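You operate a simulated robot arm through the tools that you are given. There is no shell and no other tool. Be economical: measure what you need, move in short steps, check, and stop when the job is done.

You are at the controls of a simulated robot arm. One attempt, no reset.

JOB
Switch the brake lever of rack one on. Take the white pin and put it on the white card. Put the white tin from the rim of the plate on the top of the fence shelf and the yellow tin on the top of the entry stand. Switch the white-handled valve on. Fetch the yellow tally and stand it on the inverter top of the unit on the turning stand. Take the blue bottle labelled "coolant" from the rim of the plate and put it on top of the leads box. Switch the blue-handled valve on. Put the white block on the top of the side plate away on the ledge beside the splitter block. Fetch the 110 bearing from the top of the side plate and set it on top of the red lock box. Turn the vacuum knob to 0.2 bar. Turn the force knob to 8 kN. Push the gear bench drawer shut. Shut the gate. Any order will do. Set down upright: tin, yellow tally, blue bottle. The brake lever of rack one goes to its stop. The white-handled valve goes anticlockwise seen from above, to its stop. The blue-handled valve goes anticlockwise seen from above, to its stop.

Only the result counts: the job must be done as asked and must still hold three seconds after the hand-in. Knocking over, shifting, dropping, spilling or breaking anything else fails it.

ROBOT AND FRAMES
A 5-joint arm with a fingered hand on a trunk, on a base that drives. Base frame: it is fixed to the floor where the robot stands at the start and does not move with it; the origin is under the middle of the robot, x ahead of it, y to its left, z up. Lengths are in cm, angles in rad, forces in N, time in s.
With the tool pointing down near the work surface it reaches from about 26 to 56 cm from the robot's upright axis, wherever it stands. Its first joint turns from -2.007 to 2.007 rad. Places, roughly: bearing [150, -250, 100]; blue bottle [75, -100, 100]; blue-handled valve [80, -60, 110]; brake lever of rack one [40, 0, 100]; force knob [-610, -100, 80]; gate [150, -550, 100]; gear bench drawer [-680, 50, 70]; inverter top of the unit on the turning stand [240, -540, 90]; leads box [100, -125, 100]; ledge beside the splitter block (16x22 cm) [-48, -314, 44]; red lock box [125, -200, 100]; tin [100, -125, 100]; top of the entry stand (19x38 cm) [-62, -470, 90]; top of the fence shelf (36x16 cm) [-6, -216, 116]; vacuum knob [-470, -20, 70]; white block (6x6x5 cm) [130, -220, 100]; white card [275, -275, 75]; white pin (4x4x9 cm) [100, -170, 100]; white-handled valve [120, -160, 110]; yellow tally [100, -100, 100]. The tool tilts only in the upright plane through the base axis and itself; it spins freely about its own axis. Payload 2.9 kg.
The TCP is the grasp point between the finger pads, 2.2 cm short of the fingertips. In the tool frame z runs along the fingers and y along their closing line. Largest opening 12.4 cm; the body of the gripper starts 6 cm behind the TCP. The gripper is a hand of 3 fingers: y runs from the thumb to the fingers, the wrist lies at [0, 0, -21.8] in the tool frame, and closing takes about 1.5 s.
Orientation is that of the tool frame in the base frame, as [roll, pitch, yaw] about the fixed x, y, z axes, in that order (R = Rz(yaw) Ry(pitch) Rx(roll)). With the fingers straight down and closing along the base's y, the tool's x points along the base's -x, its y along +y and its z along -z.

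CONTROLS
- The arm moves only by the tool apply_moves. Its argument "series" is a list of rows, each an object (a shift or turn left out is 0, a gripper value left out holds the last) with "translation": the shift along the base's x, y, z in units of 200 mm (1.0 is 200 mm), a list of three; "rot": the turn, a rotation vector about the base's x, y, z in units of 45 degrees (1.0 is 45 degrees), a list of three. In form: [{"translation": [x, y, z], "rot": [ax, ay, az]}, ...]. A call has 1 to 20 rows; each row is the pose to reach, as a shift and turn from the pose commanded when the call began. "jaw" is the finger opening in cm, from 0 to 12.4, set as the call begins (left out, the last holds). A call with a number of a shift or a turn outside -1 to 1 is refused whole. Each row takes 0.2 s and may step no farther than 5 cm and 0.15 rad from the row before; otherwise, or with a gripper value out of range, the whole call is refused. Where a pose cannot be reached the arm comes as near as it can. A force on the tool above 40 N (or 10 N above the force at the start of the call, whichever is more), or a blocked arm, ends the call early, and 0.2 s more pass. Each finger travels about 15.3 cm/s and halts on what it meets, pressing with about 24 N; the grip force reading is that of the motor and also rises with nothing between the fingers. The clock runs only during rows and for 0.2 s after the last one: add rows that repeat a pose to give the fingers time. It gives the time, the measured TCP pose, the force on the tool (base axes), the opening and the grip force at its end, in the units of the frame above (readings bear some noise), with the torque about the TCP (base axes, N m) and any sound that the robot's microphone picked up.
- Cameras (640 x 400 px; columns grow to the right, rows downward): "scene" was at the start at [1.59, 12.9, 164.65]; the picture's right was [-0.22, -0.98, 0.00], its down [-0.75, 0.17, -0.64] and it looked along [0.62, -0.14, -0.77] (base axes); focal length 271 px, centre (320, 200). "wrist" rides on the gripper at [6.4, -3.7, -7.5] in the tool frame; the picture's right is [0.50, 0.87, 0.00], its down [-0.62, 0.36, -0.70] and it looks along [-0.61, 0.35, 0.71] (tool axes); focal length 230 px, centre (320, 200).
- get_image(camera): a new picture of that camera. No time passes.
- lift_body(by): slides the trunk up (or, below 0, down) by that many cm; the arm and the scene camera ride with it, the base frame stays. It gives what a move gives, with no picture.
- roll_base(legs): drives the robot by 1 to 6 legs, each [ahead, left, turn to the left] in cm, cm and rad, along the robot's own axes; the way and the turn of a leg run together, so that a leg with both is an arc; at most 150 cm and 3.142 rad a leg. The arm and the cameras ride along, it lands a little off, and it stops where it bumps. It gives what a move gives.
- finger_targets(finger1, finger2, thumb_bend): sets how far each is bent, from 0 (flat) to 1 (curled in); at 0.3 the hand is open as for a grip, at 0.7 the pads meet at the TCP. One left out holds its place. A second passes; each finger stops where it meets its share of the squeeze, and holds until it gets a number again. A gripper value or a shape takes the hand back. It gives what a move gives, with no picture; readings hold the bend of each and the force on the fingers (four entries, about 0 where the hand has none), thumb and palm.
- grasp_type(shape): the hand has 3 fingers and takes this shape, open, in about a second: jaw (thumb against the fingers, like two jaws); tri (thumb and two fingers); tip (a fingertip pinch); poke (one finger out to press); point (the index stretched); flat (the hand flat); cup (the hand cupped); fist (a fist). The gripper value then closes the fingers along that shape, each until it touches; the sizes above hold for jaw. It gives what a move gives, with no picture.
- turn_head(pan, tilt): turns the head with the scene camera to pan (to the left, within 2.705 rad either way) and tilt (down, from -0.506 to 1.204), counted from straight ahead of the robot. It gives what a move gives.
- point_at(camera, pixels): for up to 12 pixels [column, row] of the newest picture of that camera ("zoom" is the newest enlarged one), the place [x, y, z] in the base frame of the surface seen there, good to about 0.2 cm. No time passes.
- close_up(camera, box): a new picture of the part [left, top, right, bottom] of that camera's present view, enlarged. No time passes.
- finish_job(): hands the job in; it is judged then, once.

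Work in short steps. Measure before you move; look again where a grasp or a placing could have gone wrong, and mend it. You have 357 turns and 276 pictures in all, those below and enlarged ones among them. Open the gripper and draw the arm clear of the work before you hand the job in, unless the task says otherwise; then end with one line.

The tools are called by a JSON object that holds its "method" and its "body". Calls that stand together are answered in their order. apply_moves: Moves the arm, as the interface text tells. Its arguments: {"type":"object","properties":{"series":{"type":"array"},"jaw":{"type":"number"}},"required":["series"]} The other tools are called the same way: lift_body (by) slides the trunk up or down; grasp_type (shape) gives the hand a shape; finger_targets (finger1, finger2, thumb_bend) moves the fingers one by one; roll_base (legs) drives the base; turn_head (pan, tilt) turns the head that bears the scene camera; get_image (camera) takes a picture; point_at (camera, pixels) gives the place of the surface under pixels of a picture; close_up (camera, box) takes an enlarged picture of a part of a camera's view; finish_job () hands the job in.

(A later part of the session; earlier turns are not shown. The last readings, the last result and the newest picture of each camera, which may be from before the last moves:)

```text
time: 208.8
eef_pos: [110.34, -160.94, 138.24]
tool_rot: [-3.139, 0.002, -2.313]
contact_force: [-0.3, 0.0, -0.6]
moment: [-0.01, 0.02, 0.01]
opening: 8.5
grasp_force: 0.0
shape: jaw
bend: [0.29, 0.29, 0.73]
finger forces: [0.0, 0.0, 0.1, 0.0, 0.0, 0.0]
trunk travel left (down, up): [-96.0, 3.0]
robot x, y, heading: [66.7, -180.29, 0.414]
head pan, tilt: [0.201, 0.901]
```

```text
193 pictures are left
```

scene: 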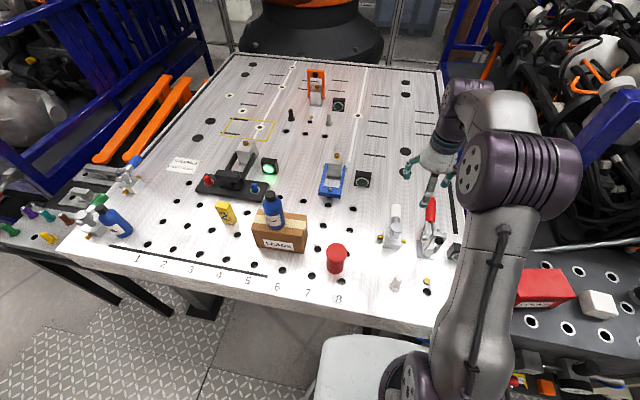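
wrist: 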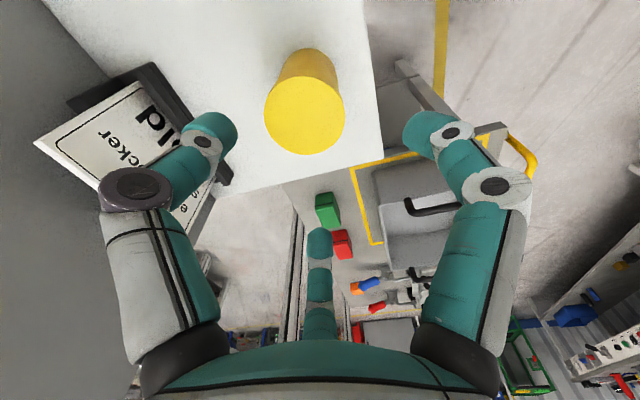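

Measure the valve and table edge from here.

{"method": "point_at", "body": {"camera": "scene", "pixels": [[300, 308], [420, 333], [395, 222], [396, 212], [392, 240], [432, 212], [430, 235], [395, 288]]}}

{"method": "close_up", "body": {"camera": "scene", "box": [350, 190, 460, 300]}}

{"method": "point_at", "body": {"camera": "zoom", "pixels": [[265, 85], [265, 100], [260, 120], [265, 145], [235, 160], [480, 75], [470, 120], [455, 150], [260, 175], [440, 185], [260, 70], [270, 110]]}}

```text
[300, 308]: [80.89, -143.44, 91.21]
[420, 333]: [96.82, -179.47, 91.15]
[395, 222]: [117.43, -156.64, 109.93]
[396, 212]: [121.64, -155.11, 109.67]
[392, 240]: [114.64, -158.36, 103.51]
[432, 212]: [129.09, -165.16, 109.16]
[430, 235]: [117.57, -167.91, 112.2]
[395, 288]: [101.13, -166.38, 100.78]
```

```text
3.64 times, centred on (405, 245) of scene
```

zoom: 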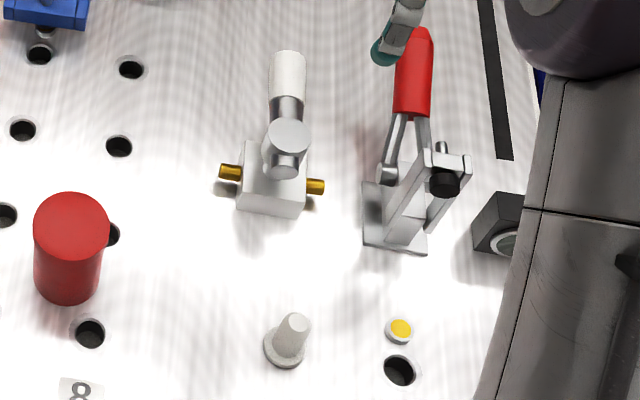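

```text
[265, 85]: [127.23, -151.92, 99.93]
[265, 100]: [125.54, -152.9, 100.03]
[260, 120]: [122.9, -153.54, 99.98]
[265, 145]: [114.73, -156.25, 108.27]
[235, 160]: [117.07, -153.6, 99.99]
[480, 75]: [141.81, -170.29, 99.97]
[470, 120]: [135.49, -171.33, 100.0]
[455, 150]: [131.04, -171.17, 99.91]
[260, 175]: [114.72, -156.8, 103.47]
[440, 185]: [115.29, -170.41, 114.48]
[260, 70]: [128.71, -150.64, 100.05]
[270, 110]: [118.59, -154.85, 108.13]
```

Edge distance is 28; move 5 cm closer, then go over the far-right side of the white handle with closed fingers, slightly tilted outward.

{"method": "roll_base", "body": {"legs": [[5, 0, 0]]}}

{"method": "apply_moves", "body": {"series": [{"translation": [0.1, 0.0, -0.1], "rot": [0.03, -0.08, 0]}, {"translation": [0.2, 0.02, -0.25], "rot": [0.06, -0.16, 0]}, {"translation": [0.32, 0.04, -0.4], "rot": [0.09, -0.24, 0]}, {"translation": [0.44, 0.06, -0.55], "rot": [0.11, -0.3, 0]}, {"translation": [0.46, 0.06, -0.75], "rot": [0.11, -0.3, 0]}, {"translation": [0.46, 0.06, -0.95], "rot": [0.11, -0.3, 0]}, {"translation": [0.46, 0.06, -1.0], "rot": [0.11, -0.3, 0]}], "jaw": 0}}

{"method": "get_image", "body": {"camera": "wrist"}}

{"method": "close_up", "body": {"camera": "scene", "box": [330, 170, 490, 300]}}

```text
time: 209.8
eef_pos: [114.28, -159.38, 138.53]
tool_rot: [-3.136, 0.008, -2.312]
contact_force: [-0.4, -1.0, -0.2]
moment: [-0.01, -0.05, 0.04]
opening: 8.48
grasp_force: 0.0
shape: jaw
bend: [0.29, 0.29, 0.73]
finger forces: [0.0, 0.0, 0.1, 0.0, 0.1, 0.1]
trunk travel left (down, up): [-96.0, 3.0]
robot x, y, heading: [71.24, -178.16, 0.411]
head pan, tilt: [0.201, 0.901]
```

```text
time: 211.3
eef_pos: [123.98, -157.79, 118.48]
tool_rot: [-3.025, 0.23, -2.299]
contact_force: [-0.1, 0.1, -0.4]
moment: [0.02, 0.0, -0.02]
opening: 0.01
grasp_force: 23.8
shape: jaw
bend: [0.7, 0.7, 0.7]
finger forces: [0.1, 0.0, 0.1, 0.0, 0.1, 0.1]
trunk travel left (down, up): [-96.0, 3.0]
robot x, y, heading: [71.03, -178.06, 0.412]
head pan, tilt: [0.201, 0.901]
```

```text
191 pictures are left
```

wrist: 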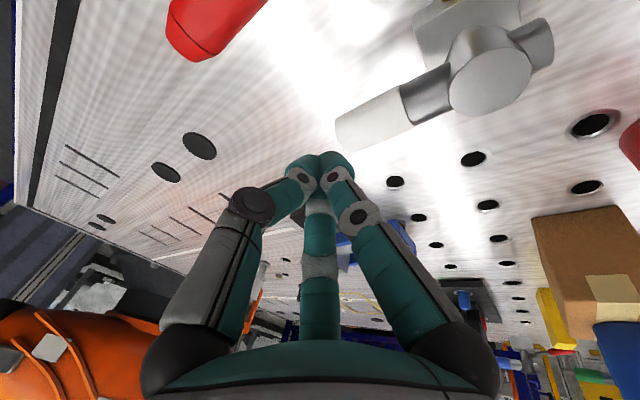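

```text
3.08 times, centred on (410, 235) of scene
```

zoom: 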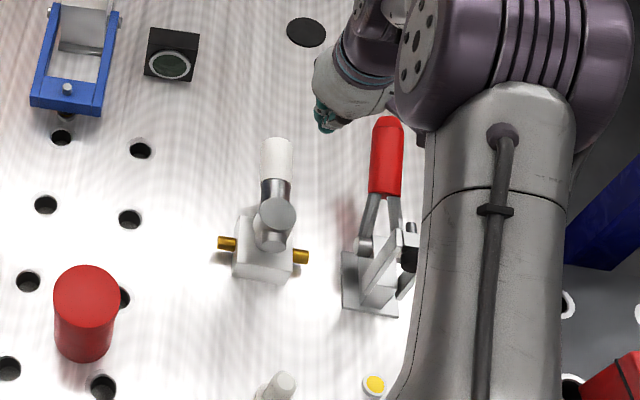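

Measure the handle's end and stem from the wrist view before lowering.

{"method": "point_at", "body": {"camera": "wrist", "pixels": [[345, 135], [375, 122], [420, 100], [490, 70], [410, 120], [370, 105], [215, 30], [175, 25]]}}

```text
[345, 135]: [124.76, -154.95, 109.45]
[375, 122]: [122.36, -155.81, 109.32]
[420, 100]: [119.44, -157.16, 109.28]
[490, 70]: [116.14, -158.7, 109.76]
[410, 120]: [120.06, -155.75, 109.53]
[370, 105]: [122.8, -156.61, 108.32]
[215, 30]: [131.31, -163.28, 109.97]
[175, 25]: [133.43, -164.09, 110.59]
```

Handle: stem (116.1,-158.7), end (125,-154.9). Shift to (123.4,-159.8), lower to z≈108.8.

{"method": "apply_moves", "body": {"series": [{"translation": [-0.03, -0.1, 0]}, {"translation": [-0.03, -0.1, -0.2]}, {"translation": [-0.03, -0.1, -0.4]}, {"translation": [-0.03, -0.1, -0.48]}]}}

{"method": "get_image", "body": {"camera": "wrist"}}

```text
time: 212.3
eef_pos: [123.43, -159.9, 108.59]
tool_rot: [-3.014, 0.224, -2.299]
contact_force: [-1.6, -0.5, 0.8]
moment: [0.01, -0.01, -0.04]
opening: 0.0
grasp_force: 24.4
shape: jaw
bend: [0.7, 0.7, 0.7]
finger forces: [0.0, 0.1, 0.0, 0.0, 0.0, 0.0]
trunk travel left (down, up): [-96.0, 3.0]
robot x, y, heading: [71.21, -178.53, 0.413]
head pan, tilt: [0.201, 0.901]
```

```text
189 pictures are left
```

wrist: 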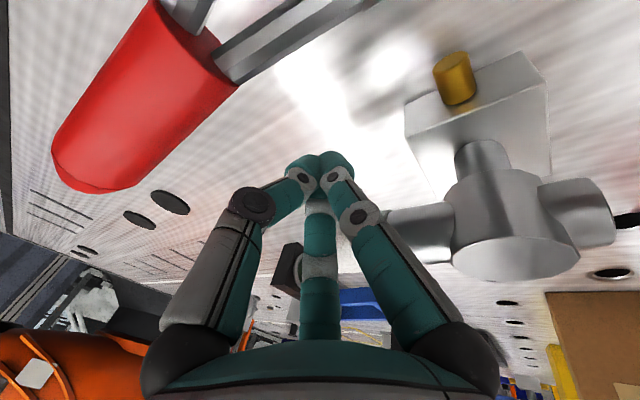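

Push the handle round anticlockwise along the arc, easing the tilt out.

{"method": "apply_moves", "body": {"series": [{"translation": [-0.006, 0.06, 0]}, {"translation": [-0.006, 0.125, 0], "rot": [-0.02, 0.05, 0]}, {"translation": [-0.025, 0.185, 0], "rot": [-0.03, 0.08, 0]}, {"translation": [-0.05, 0.243, 0], "rot": [-0.04, 0.12, 0]}, {"translation": [-0.09, 0.295, 0], "rot": [-0.06, 0.16, 0]}, {"translation": [-0.13, 0.34, 0], "rot": [-0.07, 0.2, 0]}, {"translation": [-0.185, 0.375, 0], "rot": [-0.09, 0.24, 0]}, {"translation": [-0.24, 0.4, 0], "rot": [-0.11, 0.3, 0]}, {"translation": [-0.3, 0.415, 0], "rot": [-0.11, 0.3, 0]}, {"translation": [-0.366, 0.425, 0], "rot": [-0.11, 0.3, 0]}, {"translation": [-0.43, 0.42, 0], "rot": [-0.11, 0.3, 0]}, {"translation": [-0.49, 0.4, 0], "rot": [-0.11, 0.3, 0]}]}}

{"method": "close_up", "body": {"camera": "scene", "box": [330, 170, 490, 300]}}

```text
time: 214.8
eef_pos: [115.95, -151.22, 108.93]
tool_rot: [-3.136, 0.03, -2.316]
contact_force: [27.4, 6.0, 3.5]
moment: [0.0, 0.0, 0.05]
opening: 0.0
grasp_force: 24.3
shape: jaw
bend: [0.7, 0.7, 0.7]
finger forces: [27.1, 0.0, 0.0, 0.1, 0.0, 0.0]
trunk travel left (down, up): [-96.0, 3.0]
robot x, y, heading: [71.02, -178.29, 0.404]
head pan, tilt: [0.201, 0.901]
stopped in row 12: the force on the tool passed its limit at 44 N (the readings are from after the stop); the commanded pose is now the measured one
```

```text
3.08 times, centred on (410, 235) of scene
```

zoom: 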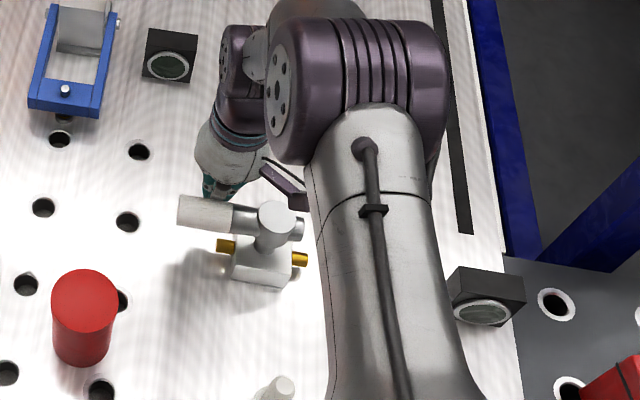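

Handle is perpendicular at its stop. Back off the other way and rise; then look at the side plate items.

{"method": "apply_moves", "body": {"series": [{"translation": [0.08, 0.04, 0]}, {"translation": [0.08, 0.04, 0.2]}, {"translation": [0.08, 0.04, 0.4]}, {"translation": [0.0, 0.0, 0.6]}, {"translation": [-0.1, -0.1, 0.8]}, {"translation": [-0.2, -0.25, 1.0]}]}}

{"method": "turn_head", "body": {"pan": -0.9, "tilt": 0.75}}

{"method": "get_image", "body": {"camera": "scene"}}

{"method": "close_up", "body": {"camera": "scene", "box": [240, 100, 480, 250]}}

```text
refused: row 6 steps farther than a row can; nothing moved
```

```text
time: 216.2
eef_pos: [115.57, -151.36, 108.65]
tool_rot: [-3.135, 0.022, -2.314]
contact_force: [21.5, 7.3, 12.4]
moment: [-0.05, 0.14, 0.0]
opening: 0.0
grasp_force: 24.2
shape: jaw
bend: [0.7, 0.7, 0.7]
finger forces: [25.0, 0.0, 0.1, 0.0, 0.0, 0.1]
trunk travel left (down, up): [-96.0, 3.0]
robot x, y, heading: [71.4, -178.31, 0.416]
head pan, tilt: [-0.901, 0.75]
```

```text
187 pictures are left
```

scene: 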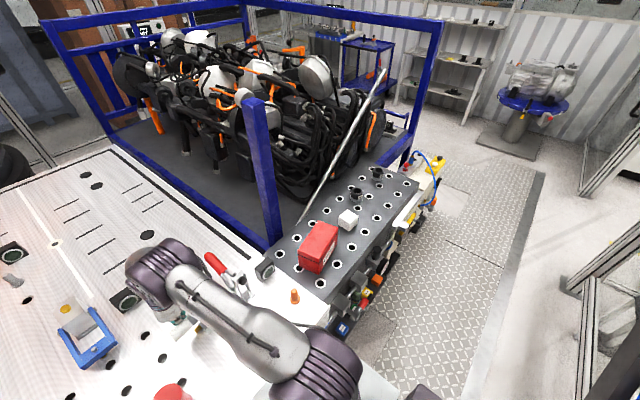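

```text
2.67 times, centred on (360, 175) of scene
```

zoom: 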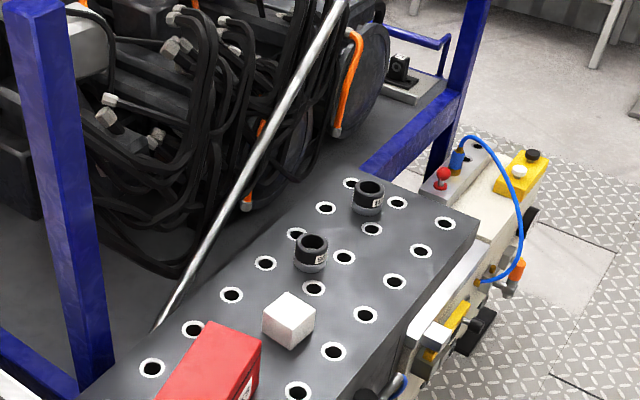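

Retract first (finer steps), then measure the bearings.

{"method": "apply_moves", "body": {"series": [{"translation": [0.08, 0.04, 0]}, {"translation": [0.08, 0.04, 0.2]}, {"translation": [0.08, 0.04, 0.4]}, {"translation": [0.0, 0.0, 0.55]}, {"translation": [-0.1, -0.1, 0.7]}, {"translation": [-0.2, -0.2, 0.85]}, {"translation": [-0.2, -0.25, 1.0]}]}}

{"method": "point_at", "body": {"camera": "zoom", "pixels": [[312, 243], [312, 262], [370, 187], [368, 205], [290, 305], [225, 350], [340, 20], [240, 200], [160, 320], [290, 340], [420, 300], [322, 260]]}}

{"method": "close_up", "body": {"camera": "scene", "box": [335, 155, 395, 205]}}

```text
time: 217.8
eef_pos: [111.48, -156.79, 129.01]
tool_rot: [-3.134, 0.023, -2.315]
contact_force: [-0.2, 0.0, 0.3]
moment: [0.0, -0.03, -0.01]
opening: 0.02
grasp_force: 23.7
shape: jaw
bend: [0.7, 0.7, 0.7]
finger forces: [0.0, 0.0, 0.0, 0.0, 0.0, 0.0]
trunk travel left (down, up): [-96.0, 3.0]
robot x, y, heading: [71.3, -178.48, 0.41]
head pan, tilt: [-0.901, 0.75]
```

```text
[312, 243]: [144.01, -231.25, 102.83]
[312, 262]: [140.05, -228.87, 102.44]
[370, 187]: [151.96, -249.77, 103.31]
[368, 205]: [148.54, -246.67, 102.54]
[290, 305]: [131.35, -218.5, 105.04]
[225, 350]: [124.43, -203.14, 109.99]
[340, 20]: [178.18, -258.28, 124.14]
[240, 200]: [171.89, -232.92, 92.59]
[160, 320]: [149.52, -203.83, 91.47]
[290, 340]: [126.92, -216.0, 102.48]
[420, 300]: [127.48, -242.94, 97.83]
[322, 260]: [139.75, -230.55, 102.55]
```

```text
8.00 times, centred on (365, 180) of scene
```

zoom: 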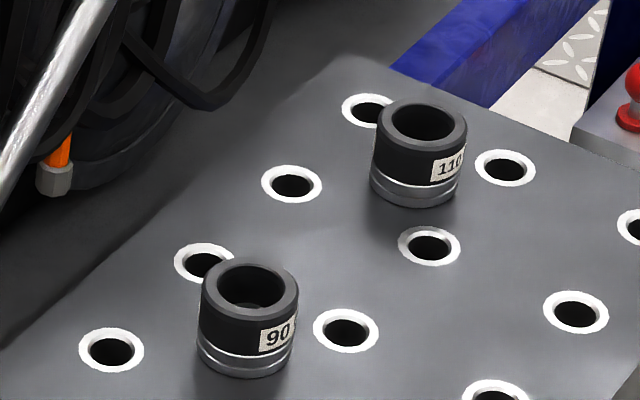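

"110" is the far one. Measure it precisely.

{"method": "point_at", "body": {"camera": "zoom", "pixels": [[385, 118], [460, 125], [423, 100], [425, 148], [420, 160], [415, 195], [380, 185], [455, 180], [423, 125], [250, 300], [420, 225], [480, 200]]}}

```text
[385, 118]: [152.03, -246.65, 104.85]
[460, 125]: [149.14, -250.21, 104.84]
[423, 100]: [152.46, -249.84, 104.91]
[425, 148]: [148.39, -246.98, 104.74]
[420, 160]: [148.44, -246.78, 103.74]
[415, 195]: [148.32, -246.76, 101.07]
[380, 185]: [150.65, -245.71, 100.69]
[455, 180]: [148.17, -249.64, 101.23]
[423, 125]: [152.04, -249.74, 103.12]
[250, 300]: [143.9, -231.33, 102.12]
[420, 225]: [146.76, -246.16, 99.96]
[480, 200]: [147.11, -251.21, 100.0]
```

Bearing centre (150.6,-248.4), top 104.85. Check how far the equipment beneath the side plate protrudes into the aisle.

{"method": "get_image", "body": {"camera": "scene"}}

{"method": "close_up", "body": {"camera": "scene", "box": [310, 140, 470, 360]}}

{"method": "point_at", "body": {"camera": "scene", "pixels": [[340, 330], [358, 312], [372, 292], [400, 250], [425, 205], [435, 170], [395, 262], [440, 200], [380, 275], [365, 305], [330, 320], [410, 245]]}}

```text
184 pictures are left
```

scene: 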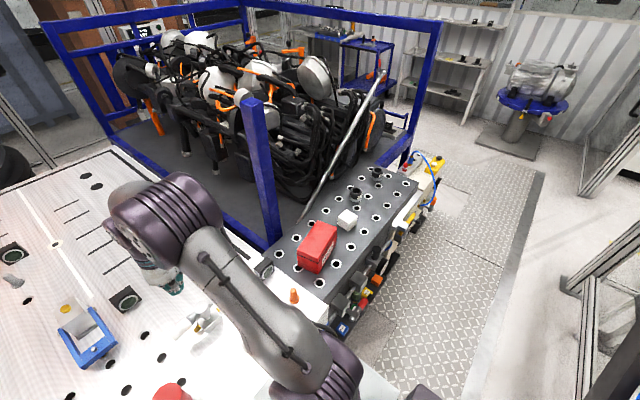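

```text
1.82 times, centred on (390, 250) of scene
```

zoom: 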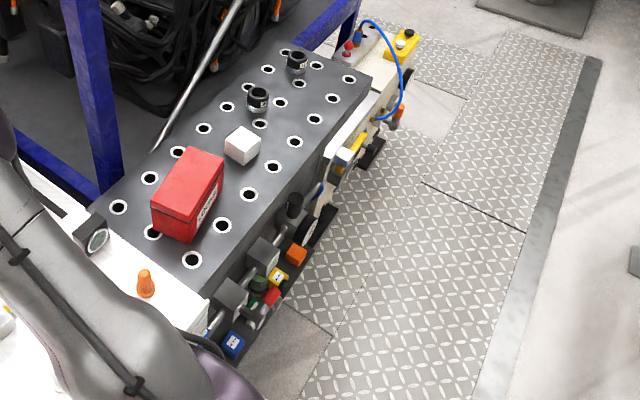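

```text
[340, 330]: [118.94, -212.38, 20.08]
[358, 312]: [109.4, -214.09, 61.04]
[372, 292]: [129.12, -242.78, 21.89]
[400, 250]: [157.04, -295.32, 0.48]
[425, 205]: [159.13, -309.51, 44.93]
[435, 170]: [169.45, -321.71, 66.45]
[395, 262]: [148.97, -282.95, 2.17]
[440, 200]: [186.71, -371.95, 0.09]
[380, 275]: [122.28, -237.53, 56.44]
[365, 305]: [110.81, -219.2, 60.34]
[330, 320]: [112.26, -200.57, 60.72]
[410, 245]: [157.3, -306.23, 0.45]
```

Protrusions are ≤4 cm beyond the edge; stand off D≈28. Move right along the table to serve bearing, lock box and block.

{"method": "roll_base", "body": {"legs": [[-6, 0, 0], [0, -70, 0]]}}

{"method": "turn_head", "body": {"pan": 0.1, "tilt": 0.95}}

{"method": "get_image", "body": {"camera": "scene"}}

{"method": "get_image", "body": {"camera": "wrist"}}

```text
time: 222.2
eef_pos: [133.76, -222.65, 128.94]
tool_rot: [-3.131, 0.021, -2.315]
contact_force: [0.5, 0.4, -0.3]
moment: [0.0, 0.03, 0.0]
opening: 0.0
grasp_force: 24.4
shape: jaw
bend: [0.7, 0.7, 0.7]
finger forces: [0.1, 0.0, 0.0, 0.2, 0.0, 0.1]
trunk travel left (down, up): [-96.0, 3.0]
robot x, y, heading: [93.4, -243.9, 0.41]
head pan, tilt: [-0.901, 0.75]
```

```text
time: 223.4
eef_pos: [133.94, -222.83, 129.0]
tool_rot: [-3.134, 0.022, -2.316]
contact_force: [-0.8, -0.3, 0.3]
moment: [0.0, -0.01, 0.0]
opening: 0.0
grasp_force: 23.6
shape: jaw
bend: [0.7, 0.7, 0.7]
finger forces: [0.0, 0.1, 0.0, 0.0, 0.0, 0.0]
trunk travel left (down, up): [-96.0, 3.0]
robot x, y, heading: [93.68, -244.11, 0.412]
head pan, tilt: [0.099, 0.949]
```

```text
182 pictures are left
```

scene: 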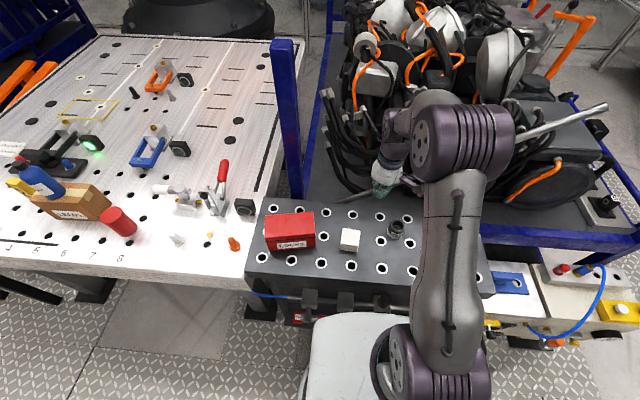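

```text
181 pictures are left
```

wrist: 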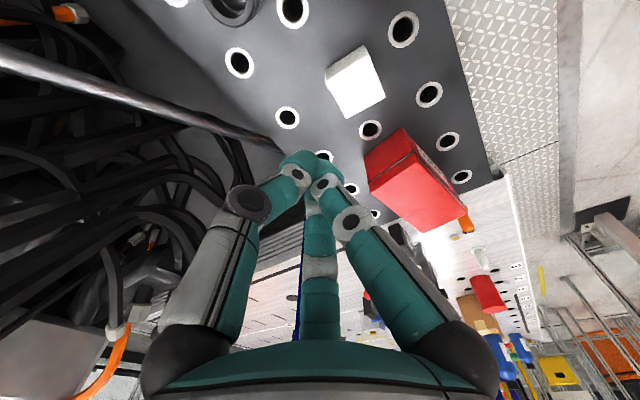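

A pole end appears close to the hand in the wrist view; measure it and the plate objects.

{"method": "point_at", "body": {"camera": "wrist", "pixels": [[262, 143], [200, 118], [130, 90], [50, 65], [355, 85], [415, 165], [232, 5], [345, 60]]}}

{"method": "point_at", "body": {"camera": "scene", "pixels": [[350, 235], [290, 220], [395, 228], [600, 108], [530, 130], [345, 195], [270, 235], [312, 225]]}}

```text
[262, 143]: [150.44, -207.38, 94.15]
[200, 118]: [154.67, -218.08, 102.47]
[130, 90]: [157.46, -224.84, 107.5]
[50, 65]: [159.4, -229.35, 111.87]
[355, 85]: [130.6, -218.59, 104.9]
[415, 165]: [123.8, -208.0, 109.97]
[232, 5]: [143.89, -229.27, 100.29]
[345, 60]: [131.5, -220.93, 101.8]
```

```text
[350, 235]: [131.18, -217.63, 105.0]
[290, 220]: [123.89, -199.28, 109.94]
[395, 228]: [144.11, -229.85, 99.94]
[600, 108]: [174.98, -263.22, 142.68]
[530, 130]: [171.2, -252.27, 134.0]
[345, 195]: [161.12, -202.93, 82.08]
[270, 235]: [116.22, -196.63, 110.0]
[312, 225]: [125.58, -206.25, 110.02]
```

Pole is ≥14 cm behind the bearing. Move right 14 cm to be in front of the bearing; open the hand.

{"method": "roll_base", "body": {"legs": [[0, -16, 0]]}}

{"method": "apply_moves", "body": {"series": [{"translation": [0.1, -0.1, 0]}, {"translation": [0.2, -0.2, 0]}, {"translation": [0.3, -0.3, 0]}, {"translation": [0.4, -0.4, 0]}, {"translation": [0.4, -0.45, -0.1]}], "jaw": 9}}

{"method": "get_image", "body": {"camera": "wrist"}}

```text
time: 224.8
eef_pos: [140.21, -237.04, 128.77]
tool_rot: [-3.133, 0.023, -2.322]
contact_force: [-0.1, 1.1, -0.5]
moment: [-0.02, -0.03, -0.02]
opening: 0.0
grasp_force: 23.5
shape: jaw
bend: [0.7, 0.7, 0.7]
finger forces: [0.1, 0.1, 0.1, 0.1, 0.0, 0.1]
trunk travel left (down, up): [-96.0, 3.0]
robot x, y, heading: [99.99, -258.61, 0.404]
head pan, tilt: [0.099, 0.949]
```

```text
time: 226.0
eef_pos: [148.28, -246.19, 127.03]
tool_rot: [-3.128, 0.019, -2.321]
contact_force: [-0.2, -0.4, -0.1]
moment: [0.02, 0.0, -0.03]
opening: 9.04
grasp_force: 0.1
shape: jaw
bend: [0.28, 0.28, 0.59]
finger forces: [0.0, 0.0, 0.0, 0.1, 0.0, 0.1]
trunk travel left (down, up): [-96.0, 3.0]
robot x, y, heading: [99.49, -258.62, 0.407]
head pan, tilt: [0.099, 0.949]
```

```text
180 pictures are left
```

wrist: 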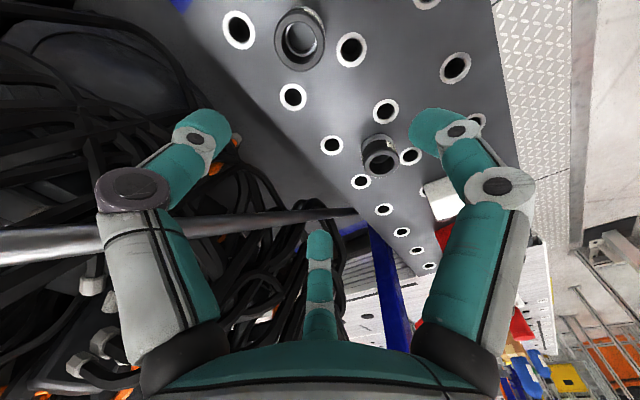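

Measure the bearing ring at (298,38) and the pole near the left knuckle.

{"method": "point_at", "body": {"camera": "wrist", "pixels": [[278, 38], [320, 38], [298, 13], [300, 65], [40, 245], [90, 235], [240, 220], [285, 65]]}}

```text
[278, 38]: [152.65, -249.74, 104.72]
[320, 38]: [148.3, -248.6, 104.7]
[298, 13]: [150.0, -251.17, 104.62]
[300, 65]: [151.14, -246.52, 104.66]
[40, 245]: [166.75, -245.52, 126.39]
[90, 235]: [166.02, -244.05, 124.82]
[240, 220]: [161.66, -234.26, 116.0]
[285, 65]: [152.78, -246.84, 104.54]
```

Bearing centre (150.5,-248.9). Position above and descend.

{"method": "apply_moves", "body": {"series": [{"translation": [0.11, -0.135, 0]}, {"translation": [0.11, -0.135, -0.2]}, {"translation": [0.11, -0.135, -0.4]}, {"translation": [0.11, -0.135, -0.6]}, {"translation": [0.11, -0.135, -0.8]}]}}

{"method": "get_image", "body": {"camera": "wrist"}}

```text
time: 227.2
eef_pos: [150.39, -248.91, 110.73]
tool_rot: [-3.128, 0.017, -2.321]
contact_force: [0.0, 0.0, 0.1]
moment: [-0.02, -0.03, 0.03]
opening: 9.02
grasp_force: 0.0
shape: jaw
bend: [0.28, 0.28, 0.59]
finger forces: [0.0, 0.0, 0.0, 0.0, 0.0, 0.0]
trunk travel left (down, up): [-96.0, 3.0]
robot x, y, heading: [99.45, -258.4, 0.409]
head pan, tilt: [0.099, 0.949]
```

```text
179 pictures are left
```

wrist: 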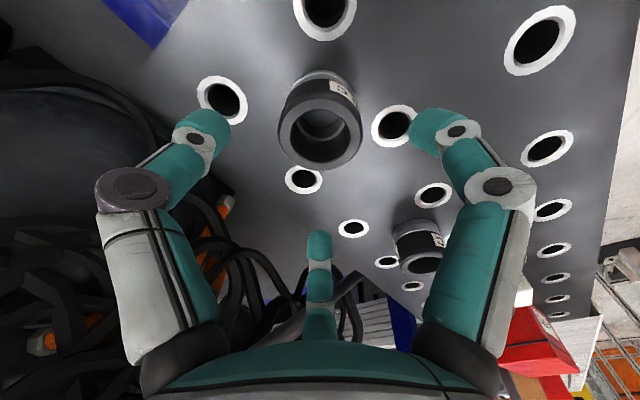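

Centred. Descend to 103.1, close, lift.

{"method": "apply_moves", "body": {"series": [{"translation": [0, 0, -0.2]}, {"translation": [0, 0, -0.37]}, {"translation": [0, 0, -0.37]}]}}

{"method": "apply_moves", "body": {"series": [{}, {}, {}, {}, {}, {}], "jaw": 2.5}}

{"method": "apply_moves", "body": {"series": [{"translation": [0, 0, 0.05]}, {"translation": [0, 0, 0.2]}, {"translation": [0, 0, 0.4]}, {"translation": [-0.05, 0, 0.6]}, {"translation": [-0.1, 0.05, 0.8]}]}}

{"method": "get_image", "body": {"camera": "wrist"}}

```text
time: 228.0
eef_pos: [150.25, -248.73, 103.43]
tool_rot: [-3.127, 0.017, -2.322]
contact_force: [-0.5, 0.5, 0.1]
moment: [0.02, 0.0, -0.03]
opening: 9.03
grasp_force: 0.0
shape: jaw
bend: [0.28, 0.28, 0.59]
finger forces: [0.2, 0.0, 0.0, 0.0, 0.0, 0.0]
trunk travel left (down, up): [-96.0, 3.0]
robot x, y, heading: [98.92, -258.79, 0.405]
head pan, tilt: [0.099, 0.949]
```

```text
time: 229.4
eef_pos: [150.32, -248.77, 103.52]
tool_rot: [-3.127, 0.017, -2.322]
contact_force: [-0.3, -0.8, -0.1]
moment: [-0.02, 0.03, -0.02]
opening: 4.86
grasp_force: 23.9
shape: jaw
bend: [0.77, 0.4, 0.7]
finger forces: [20.6, 22.5, 0.0, 0.0, 21.8, 0.0]
trunk travel left (down, up): [-96.0, 3.0]
robot x, y, heading: [99.61, -257.96, 0.403]
head pan, tilt: [0.099, 0.949]
```

```text
time: 230.6
eef_pos: [148.4, -247.56, 119.55]
tool_rot: [-3.128, 0.018, -2.322]
contact_force: [0.0, -0.2, -3.4]
moment: [0.0, 0.01, 0.02]
opening: 4.86
grasp_force: 23.8
shape: jaw
bend: [0.77, 0.4, 0.7]
finger forces: [20.6, 22.8, 0.0, 0.0, 21.9, 0.1]
trunk travel left (down, up): [-96.0, 3.0]
robot x, y, heading: [100.13, -258.52, 0.407]
head pan, tilt: [0.099, 0.949]
```

```text
178 pictures are left
```

wrist: 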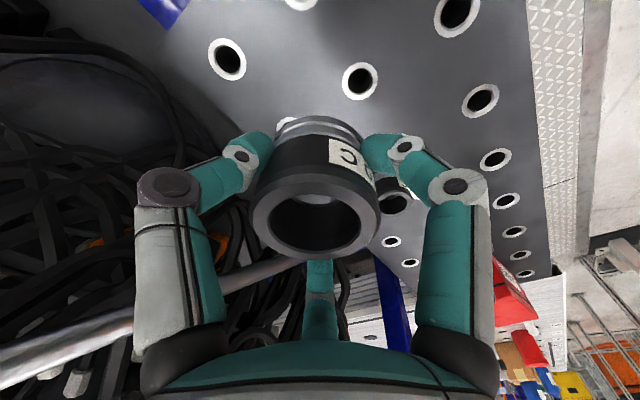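

Bearing held. Drive left 40 cm so the lock box is in front.

{"method": "roll_base", "body": {"legs": [[0, 42, 0]]}}

{"method": "turn_head", "body": {"pan": 0.2, "tilt": 0.9}}

{"method": "get_image", "body": {"camera": "scene"}}

{"method": "get_image", "body": {"camera": "wrist"}}

```text
time: 233.3
eef_pos: [131.57, -208.31, 119.41]
tool_rot: [-3.131, 0.019, -2.322]
contact_force: [0.2, -0.2, -2.9]
moment: [0.03, 0.01, -0.04]
opening: 4.87
grasp_force: 23.8
shape: jaw
bend: [0.77, 0.4, 0.7]
finger forces: [20.6, 22.8, 0.1, 0.1, 22.0, 0.0]
trunk travel left (down, up): [-96.0, 3.0]
robot x, y, heading: [82.72, -218.96, 0.404]
head pan, tilt: [0.099, 0.949]
```

```text
time: 233.9
eef_pos: [131.48, -208.08, 119.4]
tool_rot: [-3.127, 0.019, -2.32]
contact_force: [-0.3, -0.1, -2.2]
moment: [0.01, 0.0, 0.02]
opening: 4.84
grasp_force: 24.1
shape: jaw
bend: [0.77, 0.4, 0.7]
finger forces: [20.6, 22.8, 0.1, 0.0, 21.9, 0.0]
trunk travel left (down, up): [-96.0, 3.0]
robot x, y, heading: [82.37, -218.69, 0.405]
head pan, tilt: [0.201, 0.901]
```

```text
177 pictures are left
```

scene: 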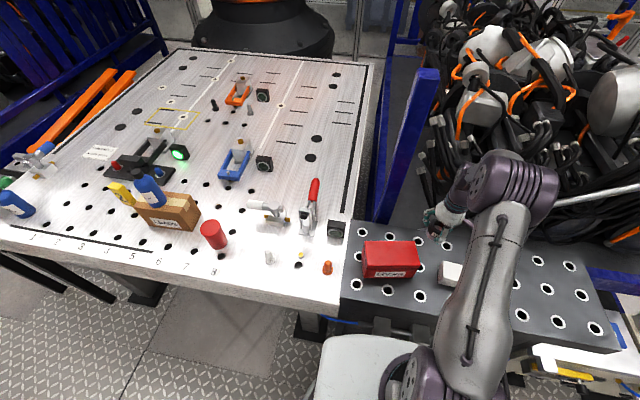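

```text
176 pictures are left
```

wrist: 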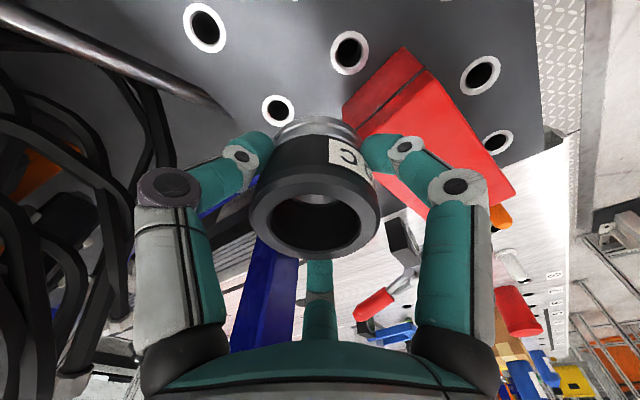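

Measure the lock-box top corners from the scene view.

{"method": "close_up", "body": {"camera": "scene", "box": [340, 220, 460, 300]}}

{"method": "point_at", "body": {"camera": "zoom", "pixels": [[125, 125], [385, 110], [130, 205], [425, 185], [260, 160], [380, 180], [140, 220], [415, 250], [300, 125], [250, 200]]}}

```text
5.00 times, centred on (400, 260) of scene
```

zoom: 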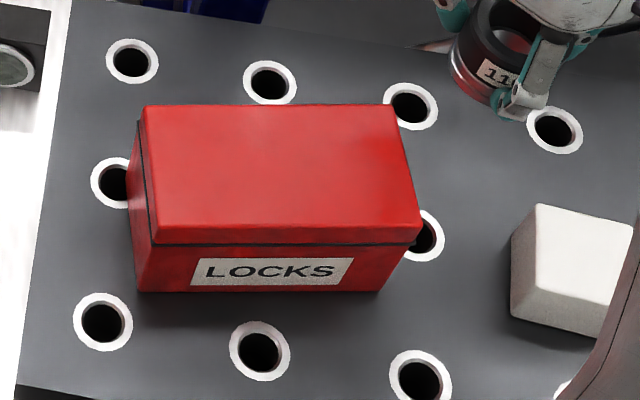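

```text
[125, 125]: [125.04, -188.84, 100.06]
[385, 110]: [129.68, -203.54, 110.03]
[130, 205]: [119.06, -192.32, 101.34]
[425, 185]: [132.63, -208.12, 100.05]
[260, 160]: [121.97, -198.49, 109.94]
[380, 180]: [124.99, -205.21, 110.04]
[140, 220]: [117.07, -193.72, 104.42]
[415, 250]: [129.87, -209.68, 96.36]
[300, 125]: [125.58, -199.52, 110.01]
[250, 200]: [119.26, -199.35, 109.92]
```

Lock box top centre ≈(122.1,-199.5), z 110. Move there and lower.

{"method": "apply_moves", "body": {"series": [{"translation": [-0.16, 0.14, 0.05]}, {"translation": [-0.32, 0.29, 0.05]}, {"translation": [-0.47, 0.43, 0.0]}, {"translation": [-0.47, 0.43, -0.15]}, {"translation": [-0.47, 0.43, -0.25]}]}}

{"method": "close_up", "body": {"camera": "scene", "box": [340, 200, 460, 300]}}

{"method": "get_image", "body": {"camera": "wrist"}}

```text
time: 235.1
eef_pos: [122.17, -199.69, 114.72]
tool_rot: [-3.134, 0.022, -2.321]
contact_force: [0.0, -0.1, -2.5]
moment: [0.0, -0.01, -0.01]
opening: 4.83
grasp_force: 24.1
shape: jaw
bend: [0.77, 0.4, 0.7]
finger forces: [20.6, 23.2, 0.0, 0.1, 22.1, 0.0]
trunk travel left (down, up): [-96.0, 3.0]
robot x, y, heading: [82.57, -219.06, 0.405]
head pan, tilt: [0.201, 0.901]
```

```text
4.00 times, centred on (400, 250) of scene
```

zoom: 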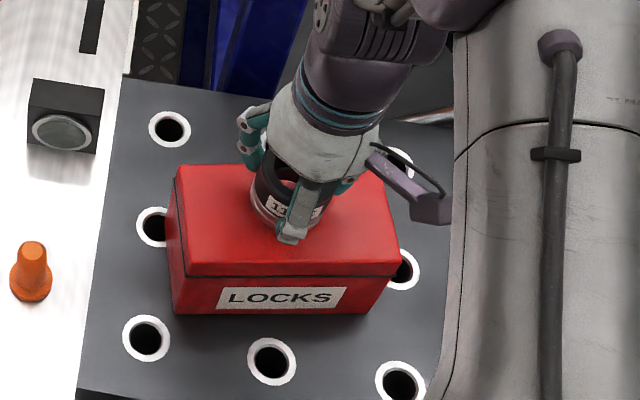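

```text
173 pictures are left
```

wrist: 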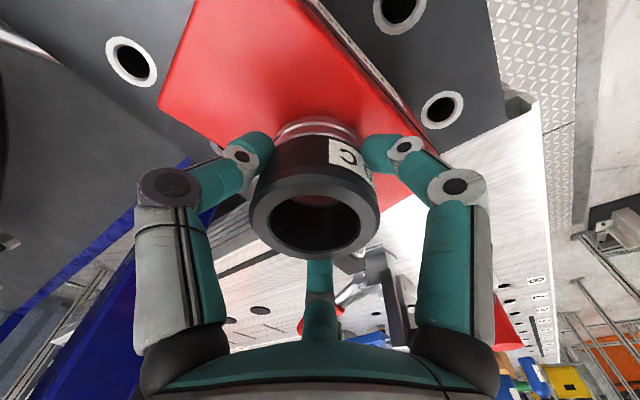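

Centred on the box. Lower to contact.

{"method": "apply_moves", "body": {"series": [{"translation": [0, 0, -0.03]}, {"translation": [0, 0, -0.05]}, {"translation": [0, 0, -0.058]}, {"translation": [0, 0, -0.064]}, {"translation": [0, 0, -0.07]}]}}

```text
time: 236.3
eef_pos: [121.99, -199.67, 113.14]
tool_rot: [-3.132, 0.026, -2.321]
contact_force: [4.4, 2.6, 26.9]
moment: [0.05, -0.23, -0.01]
opening: 4.92
grasp_force: 23.7
shape: jaw
bend: [0.78, 0.4, 0.7]
finger forces: [23.7, 26.5, 0.0, 0.0, 26.0, 0.0]
trunk travel left (down, up): [-96.0, 3.0]
robot x, y, heading: [82.81, -219.38, 0.407]
head pan, tilt: [0.201, 0.901]
```

Contact. Release and lift.

{"method": "apply_moves", "body": {"series": [{"translation": [0, 0, 0.01]}, {"translation": [0, 0, 0.01]}]}}

{"method": "apply_moves", "body": {"series": [{}, {}, {}, {}, {}], "jaw": 9}}

{"method": "apply_moves", "body": {"series": [{"translation": [0, 0, 0.2]}, {"translation": [0, 0, 0.4]}, {"translation": [0, 0, 0.6]}]}}

{"method": "get_image", "body": {"camera": "wrist"}}

```text
time: 236.9
eef_pos: [121.99, -199.66, 113.34]
tool_rot: [-3.132, 0.021, -2.321]
contact_force: [4.1, 2.6, 11.7]
moment: [0.03, -0.2, 0.02]
opening: 4.9
grasp_force: 24.0
shape: jaw
bend: [0.78, 0.4, 0.7]
finger forces: [23.6, 26.1, 0.0, 0.1, 25.2, 0.0]
trunk travel left (down, up): [-96.0, 3.0]
robot x, y, heading: [82.54, -218.87, 0.407]
head pan, tilt: [0.201, 0.901]
```

```text
time: 238.1
eef_pos: [122.08, -199.71, 113.24]
tool_rot: [-3.135, 0.022, -2.321]
contact_force: [0.6, 0.3, -0.6]
moment: [0.0, -0.01, -0.01]
opening: 8.96
grasp_force: 0.0
shape: jaw
bend: [0.28, 0.28, 0.59]
finger forces: [0.0, 0.0, 0.0, 0.0, 0.0, 0.0]
trunk travel left (down, up): [-96.0, 3.0]
robot x, y, heading: [82.5, -219.23, 0.413]
head pan, tilt: [0.201, 0.901]
```

```text
time: 238.9
eef_pos: [122.12, -199.86, 125.68]
tool_rot: [-3.134, 0.021, -2.32]
contact_force: [0.2, 0.3, 0.4]
moment: [0.0, 0.0, 0.03]
opening: 8.99
grasp_force: 0.2
shape: jaw
bend: [0.28, 0.28, 0.59]
finger forces: [0.0, 0.1, 0.0, 0.0, 0.0, 0.1]
trunk travel left (down, up): [-96.0, 3.0]
robot x, y, heading: [82.45, -219.02, 0.409]
head pan, tilt: [0.201, 0.901]
```

```text
172 pictures are left
```

wrist: 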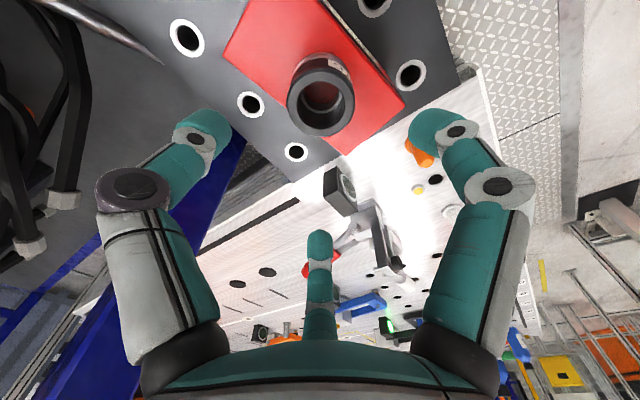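

Bearing sits on the lock box. Next the white pin: drive left 38 cm.

{"method": "roll_base", "body": {"legs": [[0, 38, 0]]}}

{"method": "get_image", "body": {"camera": "wrist"}}

{"method": "turn_head", "body": {"pan": 0.25, "tilt": 1.05}}

{"method": "get_image", "body": {"camera": "scene"}}

```text
time: 241.4
eef_pos: [107.03, -164.41, 125.68]
tool_rot: [-3.134, 0.02, -2.33]
contact_force: [-0.5, -0.8, -0.3]
moment: [-0.01, 0.0, 0.03]
opening: 8.97
grasp_force: 0.0
shape: jaw
bend: [0.28, 0.28, 0.59]
finger forces: [0.0, 0.0, 0.0, 0.1, 0.1, 0.1]
trunk travel left (down, up): [-96.0, 3.0]
robot x, y, heading: [67.28, -183.07, 0.401]
head pan, tilt: [0.201, 0.901]
```

```text
171 pictures are left
```

wrist: 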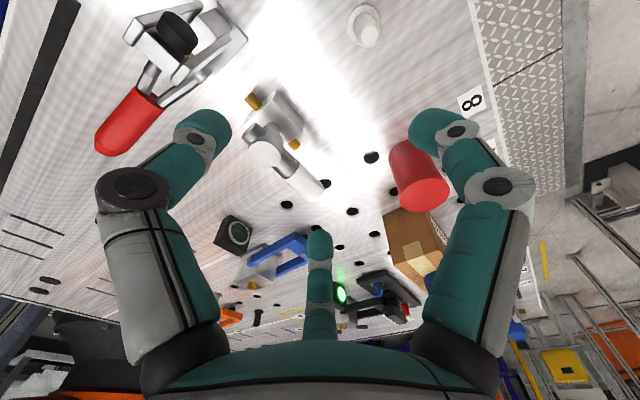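

```text
time: 242.1
eef_pos: [107.06, -164.25, 125.68]
tool_rot: [-3.132, 0.022, -2.329]
contact_force: [-0.4, 0.4, 1.2]
moment: [-0.01, -0.02, -0.01]
opening: 8.97
grasp_force: 0.1
shape: jaw
bend: [0.28, 0.28, 0.59]
finger forces: [0.1, 0.1, 0.1, 0.0, 0.0, 0.1]
trunk travel left (down, up): [-96.0, 3.0]
robot x, y, heading: [67.47, -183.31, 0.396]
head pan, tilt: [0.25, 1.051]
```

```text
170 pictures are left
```

scene: 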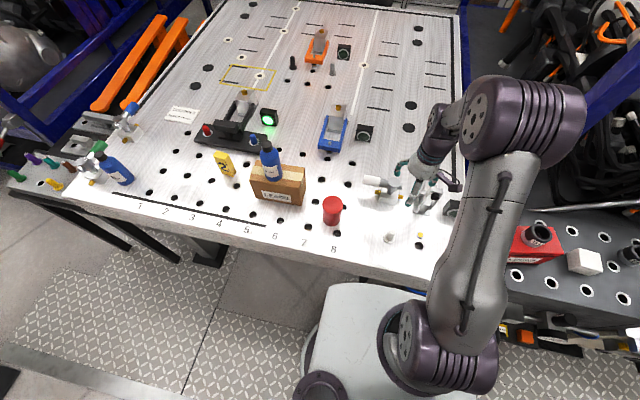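

Measure the pin.

{"method": "point_at", "body": {"camera": "wrist", "pixels": [[369, 36], [362, 38], [376, 34], [360, 15], [352, 25], [368, 45]]}}

{"method": "close_up", "body": {"camera": "wrist", "box": [320, 0, 420, 60]}}

{"method": "point_at", "body": {"camera": "scene", "pixels": [[389, 238], [391, 235], [387, 241]]}}

```text
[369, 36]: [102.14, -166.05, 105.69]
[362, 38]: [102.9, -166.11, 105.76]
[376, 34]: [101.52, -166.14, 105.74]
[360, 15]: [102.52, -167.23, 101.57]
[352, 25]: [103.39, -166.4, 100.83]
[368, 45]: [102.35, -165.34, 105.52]
```

```text
6.40 times, centred on (370, 30) of wrist
```

zoom: 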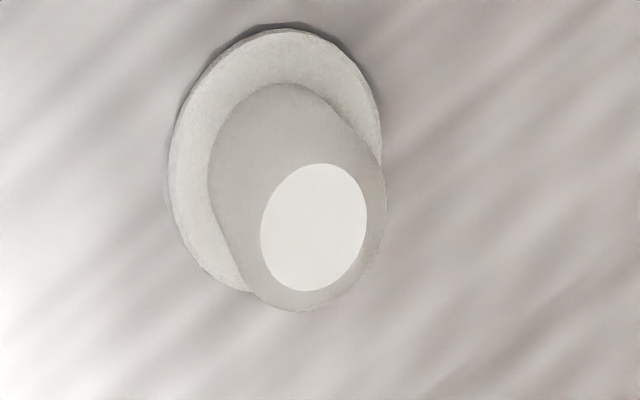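

```text
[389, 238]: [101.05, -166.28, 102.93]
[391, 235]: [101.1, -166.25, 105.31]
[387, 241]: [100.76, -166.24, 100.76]
```

Pin axis ≈(102.0,-166.1), top 105.8 (probably seated in a hole). Go above and descend to z 103.6.

{"method": "apply_moves", "body": {"series": [{"translation": [-0.12, -0.04, 0]}, {"translation": [-0.25, -0.09, -0.05]}, {"translation": [-0.25, -0.09, -0.25]}, {"translation": [-0.25, -0.09, -0.45]}, {"translation": [-0.25, -0.09, -0.65]}, {"translation": [-0.25, -0.09, -0.8]}], "jaw": 8}}

{"method": "get_image", "body": {"camera": "wrist"}}

{"method": "point_at", "body": {"camera": "wrist", "pixels": [[320, 135], [320, 120], [320, 150], [335, 135], [305, 135]]}}

```text
time: 243.5
eef_pos: [101.87, -166.05, 109.47]
tool_rot: [-3.134, 0.019, -2.329]
contact_force: [-0.4, -0.7, -0.9]
moment: [-0.02, -0.03, -0.01]
opening: 8.0
grasp_force: 0.0
shape: jaw
bend: [0.3, 0.3, 0.7]
finger forces: [0.0, 0.1, 0.0, 0.0, 0.0, 0.0]
trunk travel left (down, up): [-96.0, 3.0]
robot x, y, heading: [67.38, -183.57, 0.397]
head pan, tilt: [0.25, 1.051]
```

```text
168 pictures are left
```

wrist: 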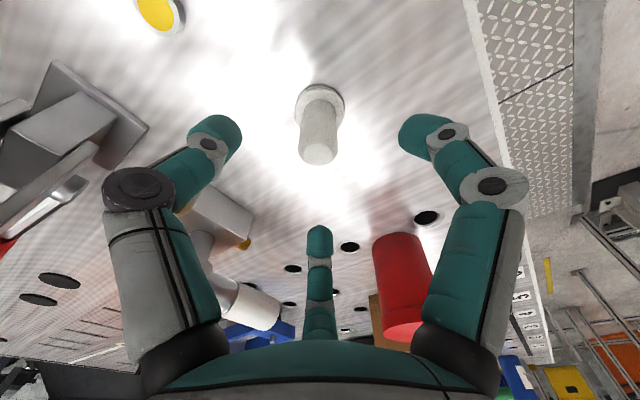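

```text
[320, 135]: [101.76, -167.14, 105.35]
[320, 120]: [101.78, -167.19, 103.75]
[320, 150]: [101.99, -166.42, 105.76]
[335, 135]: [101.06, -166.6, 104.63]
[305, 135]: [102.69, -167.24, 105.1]
```

Aligned. Descend, close and lift straight up.

{"method": "apply_moves", "body": {"series": [{"translation": [0, 0, -0.15]}, {"translation": [0, 0, -0.295]}, {"translation": [0, 0, -0.295]}]}}

{"method": "apply_moves", "body": {"series": [{}, {}, {}, {}, {}, {}], "jaw": 0.5}}

{"method": "apply_moves", "body": {"series": [{"translation": [0, 0, 0.05]}, {"translation": [0, 0, 0.2]}, {"translation": [0, 0, 0.4]}, {"translation": [0, 0, 0.6]}, {"translation": [0, 0, 0.8]}, {"translation": [0, 0, 1.0]}]}}

{"method": "get_image", "body": {"camera": "wrist"}}

{"method": "close_up", "body": {"camera": "scene", "box": [330, 140, 490, 260]}}

```text
time: 244.3
eef_pos: [101.82, -166.09, 103.39]
tool_rot: [-3.135, 0.023, -2.33]
contact_force: [0.1, -0.5, 0.0]
moment: [0.0, 0.0, 0.01]
opening: 8.07
grasp_force: 0.1
shape: jaw
bend: [0.3, 0.3, 0.7]
finger forces: [0.0, 0.1, 0.1, 0.1, 0.0, 0.1]
trunk travel left (down, up): [-96.0, 3.0]
robot x, y, heading: [67.51, -183.24, 0.401]
head pan, tilt: [0.25, 1.051]
```

```text
time: 245.7
eef_pos: [101.95, -166.12, 103.6]
tool_rot: [-3.134, 0.022, -2.331]
contact_force: [-0.1, 0.5, 0.1]
moment: [0.03, -0.05, 0.01]
opening: 1.84
grasp_force: 23.9
shape: jaw
bend: [0.74, 0.74, 0.7]
finger forces: [20.8, 21.5, 0.1, 0.0, 21.4, 0.0]
trunk travel left (down, up): [-96.0, 3.0]
robot x, y, heading: [67.18, -183.29, 0.397]
head pan, tilt: [0.25, 1.051]
```

```text
time: 247.1
eef_pos: [102.17, -166.17, 123.83]
tool_rot: [-3.136, 0.022, -2.33]
contact_force: [0.3, -0.4, -2.5]
moment: [-0.02, -0.01, 0.02]
opening: 1.82
grasp_force: 24.0
shape: jaw
bend: [0.74, 0.74, 0.7]
finger forces: [21.0, 21.6, 0.0, 0.0, 21.7, 0.1]
trunk travel left (down, up): [-96.0, 3.0]
robot x, y, heading: [67.47, -183.4, 0.396]
head pan, tilt: [0.25, 1.051]
```

```text
167 pictures are left
```

wrist: 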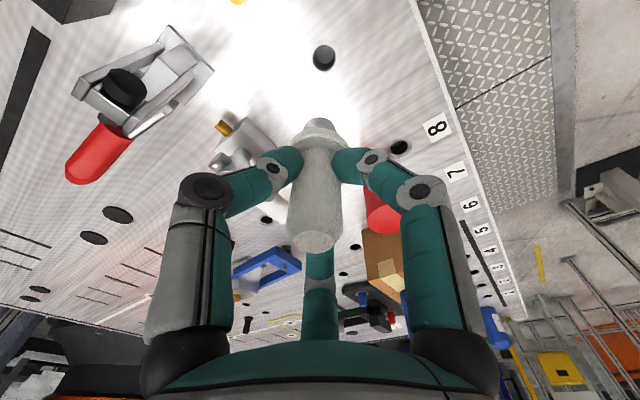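

```text
3.33 times, centred on (410, 200) of scene
```

zoom: 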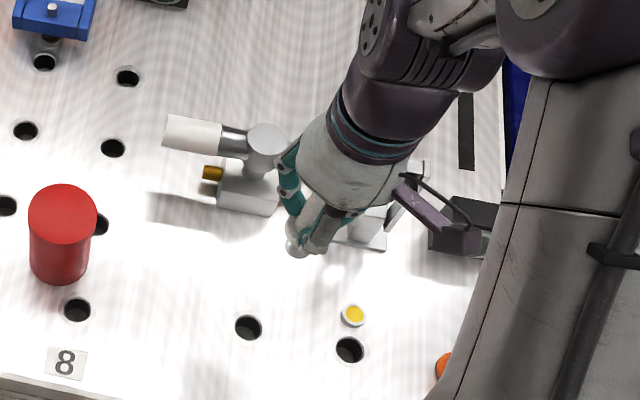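

Pin is out. Back off and strafe right down the aisle beyond the side plate, then look toward the white card at (275,-275).

{"method": "roll_base", "body": {"legs": [[-30, 0, 0.018], [0, -120, 0], [0, -70, 0]]}}

{"method": "turn_head", "body": {"pan": 0.0, "tilt": 0.45}}

{"method": "get_image", "body": {"camera": "scene"}}

```text
time: 258.1
eef_pos: [148.83, -346.96, 123.75]
tool_rot: [-3.132, 0.019, -2.304]
contact_force: [0.0, -0.1, -2.9]
moment: [0.01, -0.01, 0.0]
opening: 1.82
grasp_force: 23.8
shape: jaw
bend: [0.74, 0.74, 0.7]
finger forces: [20.8, 21.7, 0.0, 0.1, 21.7, 0.1]
trunk travel left (down, up): [-96.0, 3.0]
robot x, y, heading: [114.37, -364.87, 0.428]
head pan, tilt: [0.25, 1.051]
```

```text
time: 259.1
eef_pos: [148.79, -346.95, 123.81]
tool_rot: [-3.134, 0.021, -2.303]
contact_force: [-0.8, -0.3, -1.6]
moment: [0.01, -0.05, 0.03]
opening: 1.85
grasp_force: 23.9
shape: jaw
bend: [0.74, 0.74, 0.7]
finger forces: [20.8, 21.7, 0.0, 0.1, 21.6, 0.1]
trunk travel left (down, up): [-96.0, 3.0]
robot x, y, heading: [114.4, -365.08, 0.428]
head pan, tilt: [0.0, 0.45]
```

```text
165 pictures are left
```

scene: 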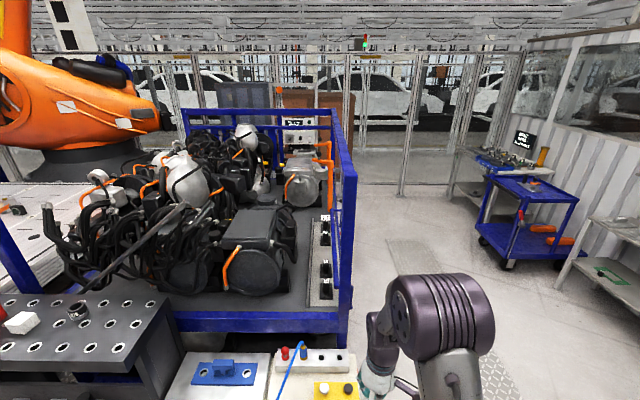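

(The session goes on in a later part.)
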